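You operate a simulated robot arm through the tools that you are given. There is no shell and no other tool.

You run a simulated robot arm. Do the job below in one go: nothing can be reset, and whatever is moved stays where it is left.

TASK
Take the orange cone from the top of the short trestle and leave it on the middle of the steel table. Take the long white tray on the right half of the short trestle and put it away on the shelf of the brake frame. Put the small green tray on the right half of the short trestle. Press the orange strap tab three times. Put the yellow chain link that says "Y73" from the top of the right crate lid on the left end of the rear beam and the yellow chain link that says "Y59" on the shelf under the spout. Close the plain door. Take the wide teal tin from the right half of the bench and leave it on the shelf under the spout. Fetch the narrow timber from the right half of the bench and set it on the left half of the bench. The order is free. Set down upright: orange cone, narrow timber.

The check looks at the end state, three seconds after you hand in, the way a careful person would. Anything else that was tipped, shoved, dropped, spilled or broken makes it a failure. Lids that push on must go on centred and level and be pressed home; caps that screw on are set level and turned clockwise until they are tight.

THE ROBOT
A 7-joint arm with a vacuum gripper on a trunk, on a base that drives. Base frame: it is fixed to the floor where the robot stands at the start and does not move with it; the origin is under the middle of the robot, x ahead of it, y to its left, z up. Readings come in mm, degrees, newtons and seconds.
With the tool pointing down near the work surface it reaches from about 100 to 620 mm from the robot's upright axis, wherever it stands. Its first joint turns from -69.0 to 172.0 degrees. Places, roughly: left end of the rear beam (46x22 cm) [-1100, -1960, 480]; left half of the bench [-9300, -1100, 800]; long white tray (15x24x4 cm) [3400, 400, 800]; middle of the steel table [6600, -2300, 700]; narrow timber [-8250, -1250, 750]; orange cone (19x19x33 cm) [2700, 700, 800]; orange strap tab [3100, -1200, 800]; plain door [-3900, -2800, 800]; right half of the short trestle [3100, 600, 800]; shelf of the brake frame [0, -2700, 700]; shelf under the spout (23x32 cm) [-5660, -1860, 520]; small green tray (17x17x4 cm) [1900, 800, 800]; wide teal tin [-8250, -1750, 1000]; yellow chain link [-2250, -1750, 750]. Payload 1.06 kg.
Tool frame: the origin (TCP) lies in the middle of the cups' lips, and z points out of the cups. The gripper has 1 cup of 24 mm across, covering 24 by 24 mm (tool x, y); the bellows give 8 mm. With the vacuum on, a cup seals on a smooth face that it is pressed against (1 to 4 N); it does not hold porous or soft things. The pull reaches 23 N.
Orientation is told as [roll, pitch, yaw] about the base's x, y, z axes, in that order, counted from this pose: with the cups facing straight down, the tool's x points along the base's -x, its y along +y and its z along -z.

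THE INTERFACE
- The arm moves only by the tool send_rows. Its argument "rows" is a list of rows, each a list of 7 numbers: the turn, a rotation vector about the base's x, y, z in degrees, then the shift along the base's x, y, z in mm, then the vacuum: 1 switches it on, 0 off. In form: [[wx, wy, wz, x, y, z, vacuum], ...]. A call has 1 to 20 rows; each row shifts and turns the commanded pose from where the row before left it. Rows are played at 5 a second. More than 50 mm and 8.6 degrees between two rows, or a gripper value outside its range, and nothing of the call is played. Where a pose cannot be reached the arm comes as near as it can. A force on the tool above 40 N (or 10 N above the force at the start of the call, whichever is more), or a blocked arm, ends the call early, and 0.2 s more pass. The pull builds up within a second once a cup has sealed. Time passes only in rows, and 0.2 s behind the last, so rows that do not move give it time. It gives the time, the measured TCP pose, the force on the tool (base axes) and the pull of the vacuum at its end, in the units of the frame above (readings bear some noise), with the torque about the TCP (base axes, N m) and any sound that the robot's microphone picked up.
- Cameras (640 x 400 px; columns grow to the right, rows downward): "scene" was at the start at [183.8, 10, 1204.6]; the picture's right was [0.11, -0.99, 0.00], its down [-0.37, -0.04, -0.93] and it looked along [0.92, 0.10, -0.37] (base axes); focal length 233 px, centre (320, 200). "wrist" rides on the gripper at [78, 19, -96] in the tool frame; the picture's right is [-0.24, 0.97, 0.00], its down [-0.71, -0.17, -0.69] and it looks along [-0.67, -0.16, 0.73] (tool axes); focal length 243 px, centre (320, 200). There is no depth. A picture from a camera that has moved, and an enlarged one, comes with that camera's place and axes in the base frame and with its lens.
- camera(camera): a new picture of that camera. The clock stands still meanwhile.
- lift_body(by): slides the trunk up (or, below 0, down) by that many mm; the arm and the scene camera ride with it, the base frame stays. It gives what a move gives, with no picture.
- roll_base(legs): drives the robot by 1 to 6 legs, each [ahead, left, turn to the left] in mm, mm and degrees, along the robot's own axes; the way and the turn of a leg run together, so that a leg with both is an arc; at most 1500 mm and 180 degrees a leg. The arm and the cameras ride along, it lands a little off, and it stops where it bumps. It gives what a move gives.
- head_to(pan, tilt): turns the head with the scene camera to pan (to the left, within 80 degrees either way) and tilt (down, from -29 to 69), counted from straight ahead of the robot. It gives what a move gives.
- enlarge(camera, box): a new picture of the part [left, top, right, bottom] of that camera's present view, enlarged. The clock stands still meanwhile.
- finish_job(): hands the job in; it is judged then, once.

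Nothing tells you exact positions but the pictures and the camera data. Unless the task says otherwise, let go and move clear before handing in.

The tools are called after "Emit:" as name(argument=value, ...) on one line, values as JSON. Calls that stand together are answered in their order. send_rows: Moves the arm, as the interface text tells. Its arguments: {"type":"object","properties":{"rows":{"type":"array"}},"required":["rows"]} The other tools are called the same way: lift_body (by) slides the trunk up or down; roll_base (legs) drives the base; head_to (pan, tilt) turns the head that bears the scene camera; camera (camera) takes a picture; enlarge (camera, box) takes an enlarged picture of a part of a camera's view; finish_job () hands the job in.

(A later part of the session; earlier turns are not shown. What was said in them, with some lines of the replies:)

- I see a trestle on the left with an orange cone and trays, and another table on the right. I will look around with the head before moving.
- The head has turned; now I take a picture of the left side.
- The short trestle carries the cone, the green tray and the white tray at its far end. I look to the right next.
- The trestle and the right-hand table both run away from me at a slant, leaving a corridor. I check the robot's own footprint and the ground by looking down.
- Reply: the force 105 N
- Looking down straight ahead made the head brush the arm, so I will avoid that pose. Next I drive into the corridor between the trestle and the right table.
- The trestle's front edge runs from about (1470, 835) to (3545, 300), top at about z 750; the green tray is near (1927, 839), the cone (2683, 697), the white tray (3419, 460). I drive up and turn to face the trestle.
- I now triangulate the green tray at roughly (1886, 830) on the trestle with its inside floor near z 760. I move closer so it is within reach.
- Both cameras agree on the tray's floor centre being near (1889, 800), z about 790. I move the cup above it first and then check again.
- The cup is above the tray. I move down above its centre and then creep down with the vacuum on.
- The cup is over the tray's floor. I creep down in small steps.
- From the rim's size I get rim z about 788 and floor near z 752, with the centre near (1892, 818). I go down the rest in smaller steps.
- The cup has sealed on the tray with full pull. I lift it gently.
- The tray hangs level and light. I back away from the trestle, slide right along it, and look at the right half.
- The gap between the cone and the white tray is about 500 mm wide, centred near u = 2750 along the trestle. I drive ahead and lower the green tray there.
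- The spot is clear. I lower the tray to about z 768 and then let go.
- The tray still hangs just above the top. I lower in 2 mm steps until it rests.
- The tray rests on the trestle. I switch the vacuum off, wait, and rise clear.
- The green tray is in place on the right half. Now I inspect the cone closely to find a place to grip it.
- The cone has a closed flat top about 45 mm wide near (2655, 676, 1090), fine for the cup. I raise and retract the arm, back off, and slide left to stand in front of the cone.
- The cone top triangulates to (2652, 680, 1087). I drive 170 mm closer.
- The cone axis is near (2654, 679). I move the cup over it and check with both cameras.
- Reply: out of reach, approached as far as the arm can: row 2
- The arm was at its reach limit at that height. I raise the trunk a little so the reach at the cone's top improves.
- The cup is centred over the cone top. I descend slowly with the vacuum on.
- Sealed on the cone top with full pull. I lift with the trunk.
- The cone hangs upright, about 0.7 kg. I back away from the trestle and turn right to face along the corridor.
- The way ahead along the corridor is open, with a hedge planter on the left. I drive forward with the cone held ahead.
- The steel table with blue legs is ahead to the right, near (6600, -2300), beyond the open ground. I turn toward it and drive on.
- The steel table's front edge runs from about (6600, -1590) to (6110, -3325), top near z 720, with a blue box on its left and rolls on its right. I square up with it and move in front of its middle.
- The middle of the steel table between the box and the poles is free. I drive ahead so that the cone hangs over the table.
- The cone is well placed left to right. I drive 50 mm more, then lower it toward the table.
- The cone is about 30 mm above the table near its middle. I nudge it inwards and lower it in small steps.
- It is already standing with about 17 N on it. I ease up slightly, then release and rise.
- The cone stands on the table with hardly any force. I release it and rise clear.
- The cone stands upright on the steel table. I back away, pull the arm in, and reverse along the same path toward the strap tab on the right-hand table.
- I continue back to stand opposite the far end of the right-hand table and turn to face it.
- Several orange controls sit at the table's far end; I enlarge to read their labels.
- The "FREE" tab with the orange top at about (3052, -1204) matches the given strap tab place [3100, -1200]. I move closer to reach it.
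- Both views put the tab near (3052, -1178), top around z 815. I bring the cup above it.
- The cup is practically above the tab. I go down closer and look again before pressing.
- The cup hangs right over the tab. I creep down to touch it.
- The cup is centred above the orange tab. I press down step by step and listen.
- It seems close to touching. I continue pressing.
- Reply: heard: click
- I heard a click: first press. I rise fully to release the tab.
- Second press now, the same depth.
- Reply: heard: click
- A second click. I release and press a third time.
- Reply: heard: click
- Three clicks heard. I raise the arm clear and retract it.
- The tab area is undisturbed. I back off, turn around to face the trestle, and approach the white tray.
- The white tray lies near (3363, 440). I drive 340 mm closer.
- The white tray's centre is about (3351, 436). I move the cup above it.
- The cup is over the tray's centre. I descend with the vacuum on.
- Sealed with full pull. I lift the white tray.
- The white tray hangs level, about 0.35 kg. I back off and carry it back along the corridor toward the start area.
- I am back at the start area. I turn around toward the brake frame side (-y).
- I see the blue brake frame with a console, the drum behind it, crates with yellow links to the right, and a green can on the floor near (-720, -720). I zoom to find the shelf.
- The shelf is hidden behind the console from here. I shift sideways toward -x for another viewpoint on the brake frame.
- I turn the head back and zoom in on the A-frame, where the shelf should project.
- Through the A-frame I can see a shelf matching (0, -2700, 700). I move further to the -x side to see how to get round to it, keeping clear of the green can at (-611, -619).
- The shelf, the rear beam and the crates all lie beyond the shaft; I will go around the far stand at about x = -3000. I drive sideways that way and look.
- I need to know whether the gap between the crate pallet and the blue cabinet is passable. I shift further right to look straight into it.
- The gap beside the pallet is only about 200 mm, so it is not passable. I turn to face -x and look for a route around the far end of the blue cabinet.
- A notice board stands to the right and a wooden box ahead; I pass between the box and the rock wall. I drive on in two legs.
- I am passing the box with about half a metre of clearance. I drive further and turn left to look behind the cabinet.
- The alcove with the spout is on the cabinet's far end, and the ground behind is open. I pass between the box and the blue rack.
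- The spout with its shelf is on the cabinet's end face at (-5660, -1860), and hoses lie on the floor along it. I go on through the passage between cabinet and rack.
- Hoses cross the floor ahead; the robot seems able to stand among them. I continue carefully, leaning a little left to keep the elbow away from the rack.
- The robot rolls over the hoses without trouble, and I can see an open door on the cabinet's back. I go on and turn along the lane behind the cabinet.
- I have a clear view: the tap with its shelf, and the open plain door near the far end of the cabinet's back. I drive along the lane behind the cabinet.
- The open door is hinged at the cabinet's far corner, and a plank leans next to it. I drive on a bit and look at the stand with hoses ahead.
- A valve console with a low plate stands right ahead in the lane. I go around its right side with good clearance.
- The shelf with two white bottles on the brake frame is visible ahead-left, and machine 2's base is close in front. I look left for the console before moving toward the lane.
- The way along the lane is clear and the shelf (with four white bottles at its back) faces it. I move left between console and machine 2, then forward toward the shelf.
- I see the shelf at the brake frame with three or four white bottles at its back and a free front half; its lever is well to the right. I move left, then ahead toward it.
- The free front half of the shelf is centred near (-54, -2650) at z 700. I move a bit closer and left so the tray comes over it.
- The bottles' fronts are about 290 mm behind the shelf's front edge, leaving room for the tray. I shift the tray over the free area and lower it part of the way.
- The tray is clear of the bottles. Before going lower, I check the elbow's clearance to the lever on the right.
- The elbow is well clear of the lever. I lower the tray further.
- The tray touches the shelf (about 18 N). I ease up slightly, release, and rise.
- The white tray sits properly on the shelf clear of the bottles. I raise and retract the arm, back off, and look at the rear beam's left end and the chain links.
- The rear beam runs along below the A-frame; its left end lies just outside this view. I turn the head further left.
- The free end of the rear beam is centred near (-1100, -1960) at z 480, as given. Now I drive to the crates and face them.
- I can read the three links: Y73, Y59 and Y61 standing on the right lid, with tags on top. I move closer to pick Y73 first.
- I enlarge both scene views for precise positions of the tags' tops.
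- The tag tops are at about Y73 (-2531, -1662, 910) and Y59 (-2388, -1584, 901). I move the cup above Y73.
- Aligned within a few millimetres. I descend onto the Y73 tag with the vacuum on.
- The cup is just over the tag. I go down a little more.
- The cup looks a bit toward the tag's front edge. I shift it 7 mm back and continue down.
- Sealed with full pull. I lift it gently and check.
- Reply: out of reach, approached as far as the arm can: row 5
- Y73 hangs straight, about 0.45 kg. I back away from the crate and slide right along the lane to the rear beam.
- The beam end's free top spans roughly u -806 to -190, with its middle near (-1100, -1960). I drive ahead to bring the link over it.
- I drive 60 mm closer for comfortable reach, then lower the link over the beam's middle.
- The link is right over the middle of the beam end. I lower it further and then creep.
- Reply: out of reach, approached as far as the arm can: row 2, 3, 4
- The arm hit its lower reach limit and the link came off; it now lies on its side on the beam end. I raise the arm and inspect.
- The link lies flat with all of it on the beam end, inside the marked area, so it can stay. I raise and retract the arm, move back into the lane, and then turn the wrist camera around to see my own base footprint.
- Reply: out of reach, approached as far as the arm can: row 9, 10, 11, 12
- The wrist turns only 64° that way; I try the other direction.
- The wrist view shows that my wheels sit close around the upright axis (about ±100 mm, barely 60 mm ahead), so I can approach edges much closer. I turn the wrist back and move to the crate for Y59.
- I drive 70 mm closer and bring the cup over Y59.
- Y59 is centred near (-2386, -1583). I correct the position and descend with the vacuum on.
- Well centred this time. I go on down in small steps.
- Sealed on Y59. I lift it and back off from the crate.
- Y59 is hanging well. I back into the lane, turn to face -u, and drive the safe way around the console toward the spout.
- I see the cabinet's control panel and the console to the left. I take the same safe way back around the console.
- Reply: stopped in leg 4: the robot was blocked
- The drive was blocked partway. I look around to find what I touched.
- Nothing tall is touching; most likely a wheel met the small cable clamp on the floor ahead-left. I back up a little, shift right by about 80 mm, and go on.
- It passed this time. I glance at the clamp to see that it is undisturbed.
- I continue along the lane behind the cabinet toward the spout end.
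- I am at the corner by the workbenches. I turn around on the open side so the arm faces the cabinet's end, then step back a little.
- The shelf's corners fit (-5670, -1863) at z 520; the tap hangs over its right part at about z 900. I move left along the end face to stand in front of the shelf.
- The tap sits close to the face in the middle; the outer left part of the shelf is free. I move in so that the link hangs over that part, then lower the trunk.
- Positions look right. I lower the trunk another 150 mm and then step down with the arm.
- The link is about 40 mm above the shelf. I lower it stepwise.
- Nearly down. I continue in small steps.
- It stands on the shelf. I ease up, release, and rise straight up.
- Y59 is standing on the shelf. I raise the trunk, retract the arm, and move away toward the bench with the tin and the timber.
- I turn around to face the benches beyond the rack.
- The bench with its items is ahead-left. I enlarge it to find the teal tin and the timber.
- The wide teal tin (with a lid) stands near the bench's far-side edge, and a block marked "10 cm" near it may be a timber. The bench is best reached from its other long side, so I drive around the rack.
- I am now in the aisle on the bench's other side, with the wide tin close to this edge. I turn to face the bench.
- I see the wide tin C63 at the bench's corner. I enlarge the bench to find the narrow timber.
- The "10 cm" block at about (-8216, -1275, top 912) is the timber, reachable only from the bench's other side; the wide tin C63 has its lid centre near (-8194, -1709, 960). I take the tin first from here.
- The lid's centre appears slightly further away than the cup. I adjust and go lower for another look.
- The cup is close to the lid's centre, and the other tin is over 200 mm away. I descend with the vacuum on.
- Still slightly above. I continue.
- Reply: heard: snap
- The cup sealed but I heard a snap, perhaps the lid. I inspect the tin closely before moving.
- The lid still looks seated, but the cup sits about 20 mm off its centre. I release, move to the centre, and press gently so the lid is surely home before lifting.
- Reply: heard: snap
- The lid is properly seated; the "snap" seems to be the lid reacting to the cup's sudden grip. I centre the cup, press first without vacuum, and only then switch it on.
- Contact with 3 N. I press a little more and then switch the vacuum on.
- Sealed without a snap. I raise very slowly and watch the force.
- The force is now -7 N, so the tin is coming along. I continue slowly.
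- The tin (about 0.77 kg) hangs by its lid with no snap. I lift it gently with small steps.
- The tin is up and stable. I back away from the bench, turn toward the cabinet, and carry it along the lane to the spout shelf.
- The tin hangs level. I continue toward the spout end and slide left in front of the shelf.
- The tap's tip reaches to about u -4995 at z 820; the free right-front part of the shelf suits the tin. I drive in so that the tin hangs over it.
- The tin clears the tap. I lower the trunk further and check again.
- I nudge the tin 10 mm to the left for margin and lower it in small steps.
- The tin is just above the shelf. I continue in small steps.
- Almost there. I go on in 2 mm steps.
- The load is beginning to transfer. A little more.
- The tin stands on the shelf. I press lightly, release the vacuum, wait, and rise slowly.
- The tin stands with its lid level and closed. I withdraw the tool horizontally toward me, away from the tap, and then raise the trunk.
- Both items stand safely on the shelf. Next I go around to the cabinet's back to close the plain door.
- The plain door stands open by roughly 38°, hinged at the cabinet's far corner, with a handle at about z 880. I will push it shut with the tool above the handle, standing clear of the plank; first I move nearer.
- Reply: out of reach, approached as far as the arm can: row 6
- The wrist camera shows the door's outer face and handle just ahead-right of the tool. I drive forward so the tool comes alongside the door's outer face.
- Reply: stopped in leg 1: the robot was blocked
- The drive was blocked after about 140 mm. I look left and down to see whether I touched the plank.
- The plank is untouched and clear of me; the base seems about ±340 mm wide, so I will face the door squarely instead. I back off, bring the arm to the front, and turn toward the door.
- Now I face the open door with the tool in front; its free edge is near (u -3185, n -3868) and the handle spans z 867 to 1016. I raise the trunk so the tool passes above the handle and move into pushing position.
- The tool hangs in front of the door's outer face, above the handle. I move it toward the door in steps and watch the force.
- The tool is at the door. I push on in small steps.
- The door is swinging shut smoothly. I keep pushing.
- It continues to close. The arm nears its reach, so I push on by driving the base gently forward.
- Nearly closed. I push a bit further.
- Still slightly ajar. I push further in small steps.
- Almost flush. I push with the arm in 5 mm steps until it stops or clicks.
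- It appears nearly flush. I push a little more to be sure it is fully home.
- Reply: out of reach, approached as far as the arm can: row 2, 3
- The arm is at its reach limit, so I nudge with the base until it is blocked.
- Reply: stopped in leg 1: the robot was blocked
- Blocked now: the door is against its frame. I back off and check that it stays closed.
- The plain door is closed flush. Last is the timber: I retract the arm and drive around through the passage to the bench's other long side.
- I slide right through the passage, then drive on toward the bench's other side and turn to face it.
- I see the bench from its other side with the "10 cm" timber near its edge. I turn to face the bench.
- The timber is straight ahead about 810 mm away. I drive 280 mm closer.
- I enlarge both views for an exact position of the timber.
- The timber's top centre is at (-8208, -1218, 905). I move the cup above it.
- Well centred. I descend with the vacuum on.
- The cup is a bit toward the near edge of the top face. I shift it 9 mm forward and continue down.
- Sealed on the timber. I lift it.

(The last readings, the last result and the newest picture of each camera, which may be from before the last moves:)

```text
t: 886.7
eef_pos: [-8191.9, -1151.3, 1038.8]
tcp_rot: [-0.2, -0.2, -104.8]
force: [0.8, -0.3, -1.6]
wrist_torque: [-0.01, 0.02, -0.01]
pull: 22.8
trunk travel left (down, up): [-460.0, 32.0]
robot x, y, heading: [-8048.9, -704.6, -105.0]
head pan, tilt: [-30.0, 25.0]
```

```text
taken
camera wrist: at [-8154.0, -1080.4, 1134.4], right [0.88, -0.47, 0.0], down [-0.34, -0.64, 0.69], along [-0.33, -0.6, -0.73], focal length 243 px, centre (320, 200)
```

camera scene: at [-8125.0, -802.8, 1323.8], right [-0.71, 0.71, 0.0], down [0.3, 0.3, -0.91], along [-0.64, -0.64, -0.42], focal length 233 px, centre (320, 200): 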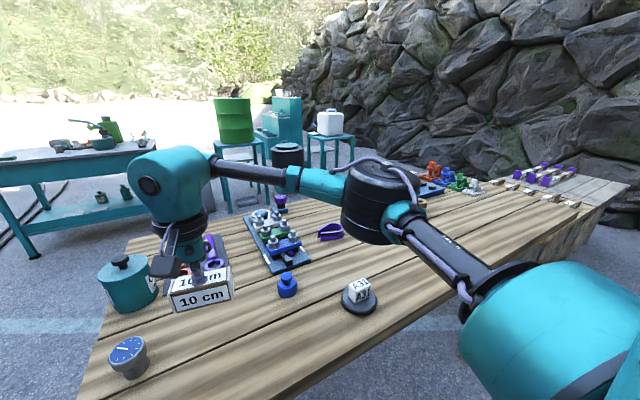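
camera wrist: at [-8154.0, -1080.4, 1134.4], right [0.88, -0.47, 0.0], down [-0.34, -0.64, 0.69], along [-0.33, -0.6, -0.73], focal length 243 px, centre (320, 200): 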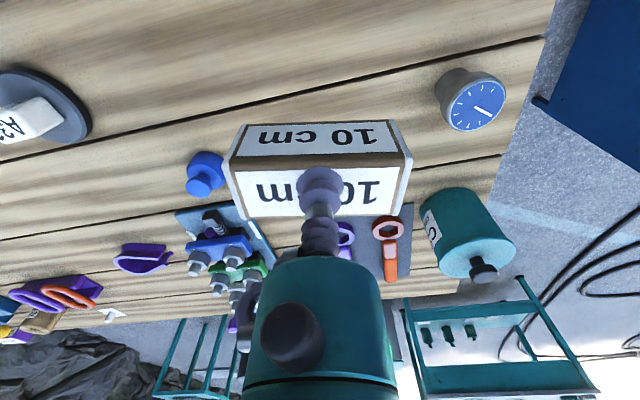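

The timber is lifted level. I back off slightly and slide right along the bench to its left half.

Emit:
roll_base(legs=[[-150, 0, 0], [0, -980, 0]])

Emit:
head_to(pan=35, tilt=25)

Emit:
camera(camera="scene")

Emit:
camera(camera="wrist")

Emit:
head_to(pan=-30, tilt=25)

Emit:
camera(camera="scene")

```text
t: 896.5
eef_pos: [-9094.4, -745.6, 1039.6]
tcp_rot: [-0.2, -0.1, -105.7]
force: [-0.5, 0.1, -0.8]
wrist_torque: [0.0, 0.0, 0.03]
pull: 22.6
trunk travel left (down, up): [-460.0, 32.0]
robot x, y, heading: [-8942.7, -298.1, -106.0]
head pan, tilt: [-30.0, 25.0]
```

```text
t: 897.9
eef_pos: [-9092.9, -745.1, 1039.0]
tcp_rot: [-0.2, -0.1, -105.7]
force: [0.0, 0.6, -0.9]
wrist_torque: [0.0, 0.0, 0.01]
pull: 22.4
trunk travel left (down, up): [-460.0, 32.0]
robot x, y, heading: [-8946.0, -301.3, -105.8]
head pan, tilt: [35.0, 25.0]
```

```text
taken
camera scene: at [-8924.7, -420.3, 1323.8], right [-0.95, -0.33, 0.0], down [-0.14, 0.4, -0.91], along [0.29, -0.86, -0.42], focal length 233 px, centre (320, 200)
```

scene: 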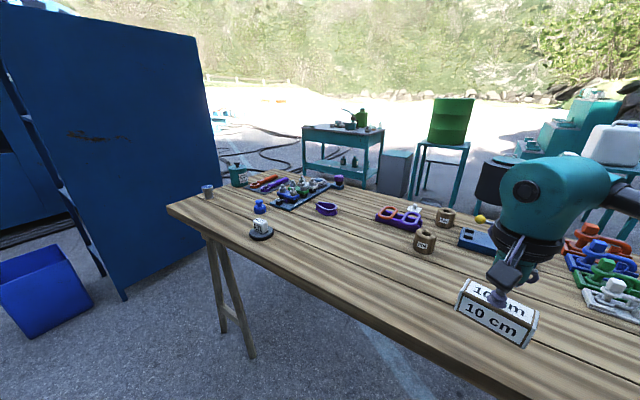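

```text
taken
camera wrist: at [-9054.4, -674.7, 1134.3], right [0.87, -0.49, 0.0], down [-0.35, -0.63, 0.69], along [-0.34, -0.6, -0.73], focal length 243 px, centre (320, 200)
```

wrist: 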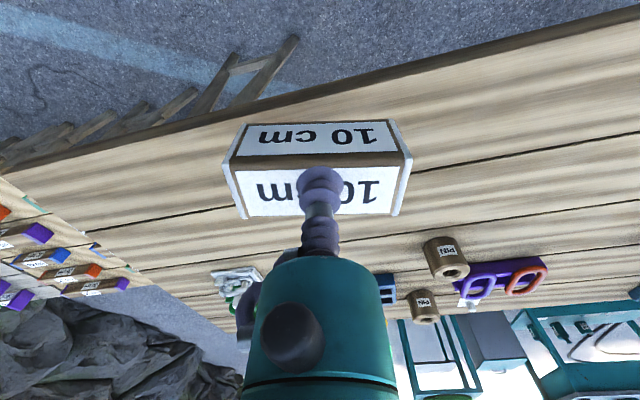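

```text
t: 899.2
eef_pos: [-9093.7, -744.6, 1038.9]
tcp_rot: [-0.2, -0.1, -105.7]
force: [-0.3, 0.2, -0.5]
wrist_torque: [-0.04, 0.01, 0.01]
pull: 23.1
trunk travel left (down, up): [-460.0, 32.0]
robot x, y, heading: [-8947.0, -297.0, -105.9]
head pan, tilt: [-30.0, 25.0]
```

```text
taken
camera scene: at [-9020.9, -397.3, 1323.8], right [-0.7, 0.72, 0.0], down [0.3, 0.29, -0.91], along [-0.65, -0.63, -0.42], focal length 233 px, centre (320, 200)
```

scene: 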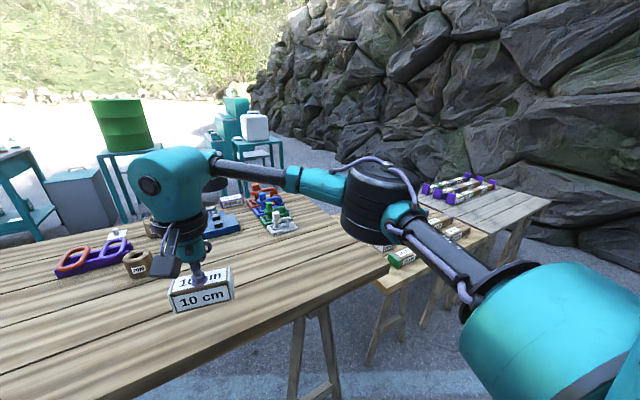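

The near strip of the bench's left half is free. I drive in so that the timber hangs over it.

Emit:
roll_base(legs=[[150, -45, 0]])

Emit:
send_rows(rows=[[0, 0, 0, 0, 0, -30, 1], [0, 0, 0, 0, 0, -40, 1], [0, 0, 0, 0, 0, -30, 1], [0, 0, 0, 0, 0, 0, 1]])

Emit:
camera(camera="scene")

Emit:
camera(camera="wrist")

```text
t: 900.6
eef_pos: [-9179.1, -875.1, 1040.0]
tcp_rot: [-0.1, -0.1, -105.8]
force: [-0.1, -0.8, -0.7]
wrist_torque: [0.01, -0.02, 0.01]
pull: 22.9
trunk travel left (down, up): [-460.0, 32.0]
robot x, y, heading: [-9028.9, -430.8, -106.2]
head pan, tilt: [-30.0, 25.0]
```

```text
t: 901.6
eef_pos: [-9179.1, -875.2, 939.4]
tcp_rot: [-0.2, -0.2, -105.7]
force: [0.1, -0.4, 0.0]
wrist_torque: [-0.04, -0.01, 0.04]
pull: 23.0
trunk travel left (down, up): [-460.0, 32.0]
robot x, y, heading: [-9029.5, -425.7, -105.9]
head pan, tilt: [-30.0, 25.0]
```

```text
taken
camera scene: at [-9104.7, -527.8, 1323.9], right [-0.69, 0.72, 0.0], down [0.3, 0.29, -0.91], along [-0.65, -0.63, -0.42], focal length 233 px, centre (320, 200)
```

scene: 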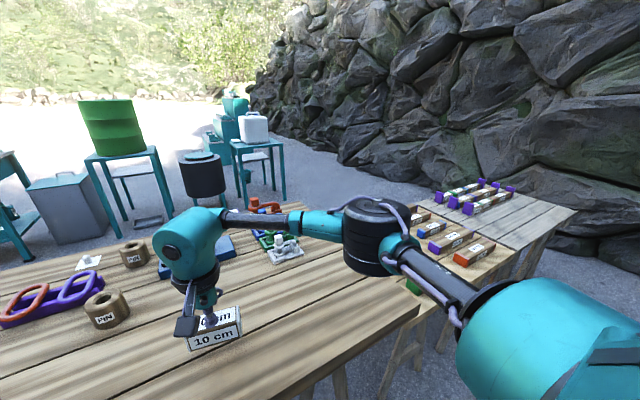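

```text
taken
camera wrist: at [-9139.1, -805.1, 1035.6], right [0.87, -0.49, 0.0], down [-0.35, -0.63, 0.69], along [-0.34, -0.6, -0.73], focal length 243 px, centre (320, 200)
```

wrist: 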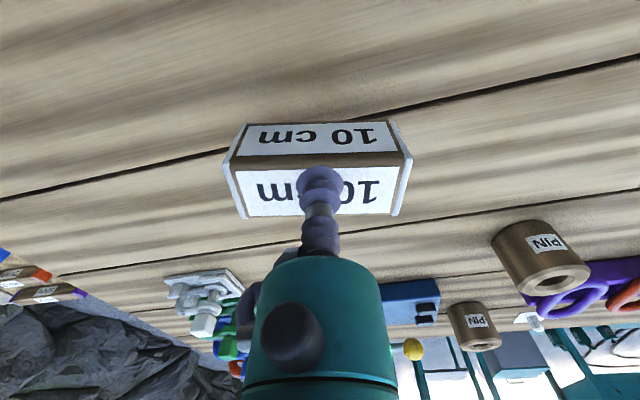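

The spot is free. I lower the timber to the bench in small steps.

Emit:
send_rows(rows=[[0, 0, 0, 0, 0, -18, 1], [0, 0, 0, 0, 0, -12, 1], [0, 0, 0, 0, 0, -5, 1], [0, 0, 0, 0, 0, -3, 1], [0, 0, 0, 0, 0, 0, 1]])

```text
t: 902.8
eef_pos: [-9178.5, -874.5, 901.4]
tcp_rot: [-0.1, -0.1, -105.8]
force: [0.1, -0.2, -1.2]
wrist_torque: [0.01, 0.0, 0.0]
pull: 23.5
trunk travel left (down, up): [-460.0, 32.0]
robot x, y, heading: [-9030.8, -432.2, -106.1]
head pan, tilt: [-30.0, 25.0]
```

Emit:
send_rows(rows=[[0, 0, 0, 0, 0, -2, 1], [0, 0, 0, 0, 0, -2, 1], [0, 0, 0, 0, 0, 0, 1]])

```text
t: 903.6
eef_pos: [-9177.8, -875.3, 897.5]
tcp_rot: [-0.2, -0.1, -105.7]
force: [-0.4, 0.3, 0.0]
wrist_torque: [-0.01, -0.01, 0.06]
pull: 23.2
trunk travel left (down, up): [-460.0, 32.0]
robot x, y, heading: [-9027.2, -426.7, -106.0]
head pan, tilt: [-30.0, 25.0]
```

Emit:
send_rows(rows=[[0, 0, 0, 0, 0, -2, 1], [0, 0, 0, 0, 0, 0, 1]])

Emit:
enlarge(camera="scene", box=[150, 280, 278, 360])

```text
t: 904.2
eef_pos: [-9177.2, -876.5, 895.9]
tcp_rot: [-0.2, -0.3, -105.8]
force: [-0.5, 0.8, 3.6]
wrist_torque: [0.03, -0.04, 0.0]
pull: 22.7
trunk travel left (down, up): [-460.0, 32.0]
robot x, y, heading: [-9028.5, -430.9, -106.1]
head pan, tilt: [-30.0, 25.0]
```

```text
5.00 times, centred on (214, 320) of scene
camera zoom: at [-9104.7, -527.4, 1323.9], right [-0.69, 0.72, 0.0], down [0.3, 0.29, -0.91], along [-0.65, -0.63, -0.42], focal length 1164 px, centre (850, -400)
```

zoom: 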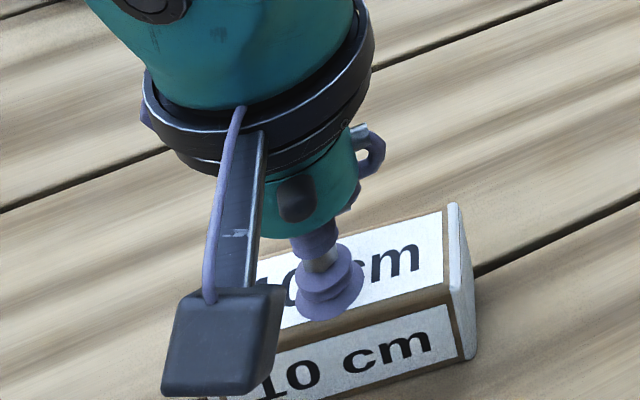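

The timber rests upright on the bench. I release, wait, and rise.

Emit:
send_rows(rows=[[0, 0, 0, 0, 0, 0, 0], [0, 0, 0, 0, 0, 0, 0], [0, 0, 0, 0, 0, 0, 0], [0, 0, 0, 0, 0, 0, 0], [0, 0, 0, 0, 0, 0, 0], [0, 0, 0, 0, 0, 3, 0], [0, 0, 0, 0, 0, 6, 0], [0, 0, 0, 0, 0, 15, 0], [0, 0, 0, 0, 0, 30, 0], [0, 0, 0, 0, 0, 40, 0], [0, 0, 0, 0, 0, 40, 0], [0, 0, 0, 0, 0, 0, 0]])

Emit:
camera(camera="scene")

Emit:
camera(camera="wrist")

```text
t: 906.8
eef_pos: [-9179.3, -877.0, 1028.9]
tcp_rot: [-0.1, -0.1, -105.7]
force: [0.6, 0.8, 0.6]
wrist_torque: [-0.03, -0.02, 0.03]
pull: 0.1
trunk travel left (down, up): [-460.0, 32.0]
robot x, y, heading: [-9030.7, -430.3, -106.1]
head pan, tilt: [-30.0, 25.0]
```

```text
taken
camera scene: at [-9104.8, -527.9, 1323.8], right [-0.69, 0.72, 0.0], down [0.3, 0.29, -0.91], along [-0.65, -0.63, -0.42], focal length 233 px, centre (320, 200)
```

scene: 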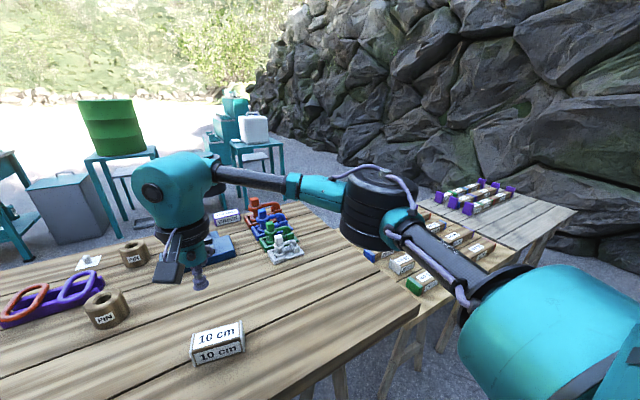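

```text
taken
camera wrist: at [-9140.0, -806.7, 1124.0], right [0.87, -0.49, 0.0], down [-0.35, -0.63, 0.69], along [-0.34, -0.6, -0.73], focal length 243 px, centre (320, 200)
```

wrist: 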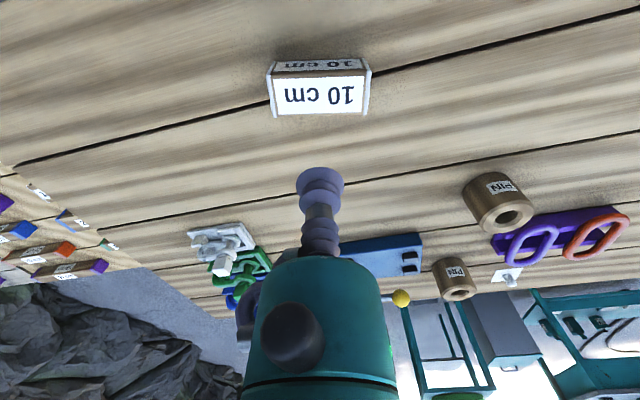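

The timber stands upright on the bench's left half. I back clear of the bench and take a last look before handing in.

Emit:
roll_base(legs=[[-350, 0, 0]])

Emit:
head_to(pan=30, tilt=20)

Emit:
camera(camera="scene")

Emit:
camera(camera="wrist")

```text
t: 909.1
eef_pos: [-9084.3, -538.6, 1028.4]
tcp_rot: [-0.2, -0.3, -106.2]
force: [-0.4, -0.3, -0.1]
wrist_torque: [-0.02, -0.03, 0.0]
pull: 0.0
trunk travel left (down, up): [-460.0, 32.0]
robot x, y, heading: [-8931.5, -93.0, -106.4]
head pan, tilt: [-30.0, 25.0]
```

```text
t: 910.4
eef_pos: [-9084.1, -538.2, 1028.1]
tcp_rot: [-0.2, 0.0, -106.2]
force: [-0.3, -0.7, -0.3]
wrist_torque: [-0.02, 0.0, 0.01]
pull: 0.0
trunk travel left (down, up): [-460.0, 32.0]
robot x, y, heading: [-8929.5, -93.4, -106.2]
head pan, tilt: [30.0, 20.0]
```

```text
taken
camera scene: at [-8918.6, -217.3, 1331.9], right [-0.97, -0.23, 0.0], down [-0.08, 0.33, -0.94], along [0.22, -0.91, -0.34], focal length 233 px, centre (320, 200)
```

scene: 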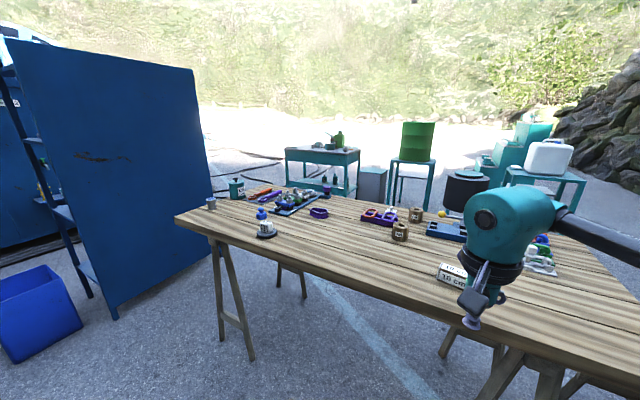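

```text
taken
camera wrist: at [-9044.3, -468.8, 1123.7], right [0.87, -0.5, 0.0], down [-0.36, -0.63, 0.69], along [-0.34, -0.6, -0.73], focal length 243 px, centre (320, 200)
```

wrist: 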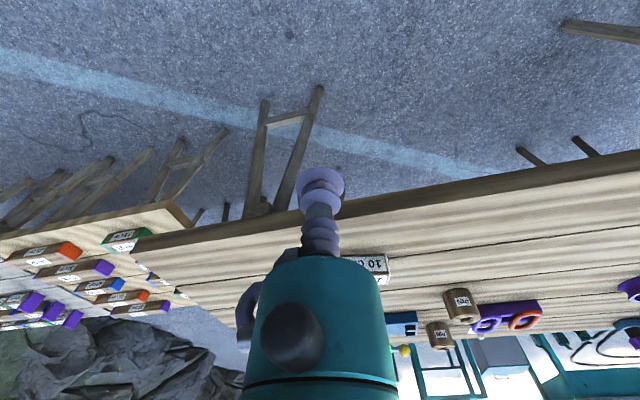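

Everything is in place as far as the pictures show: the cone, both trays, both chain links, the tin and the timber are set down. The strap tab gave three clicks, and the door is closed. Y73 lies on its side on the beam end: it tipped over as I set it down, but all of it rests on the beam. I am clear of everything, so I hand in the job.

Emit:
finish_job()

```text
The job is handed in.
```

I've handed the job in. Every item was moved, pressed or closed as asked, but one chain link tipped over as I set it down. I haven't been told the result of the check.

- **Orange cone:** it stands upright near the middle of the steel table.
- **Long white tray:** it sits on the shelf of the brake frame, in front of the bottles already there.
- **Small green tray:** it sits on the right half of the short trestle.
- **Orange strap tab:** I pressed the orange tab marked "FREE", which matched the given position, and heard three clicks.
- **Chain link Y73:** it is on the left end of the rear beam, but lying on its side. The arm reached its lower limit while placing it, the cup lost its grip, and the link tipped over. All of it rests on the beam. I left it lying because only the cone and timber had to be upright, and trying to right it could have knocked it off.
- **Chain link Y59:** it stands upright on the shelf under the spout.
- **Wide teal tin:** it is on the same shelf with its lid level and closed. The lid snapped twice on my first attempt to grip it, so I pressed it and gripped again before lifting.
- **Plain door:** it is closed flush against its frame. I heard no latch click.
- **Narrow timber:** I took the block marked "10 cm" to be the timber. It stands upright on the left half of the bench.

The base was blocked twice while driving, once near a cable clamp on the floor and once near the plank leaning by the door. Both looked undisturbed in later pictures.
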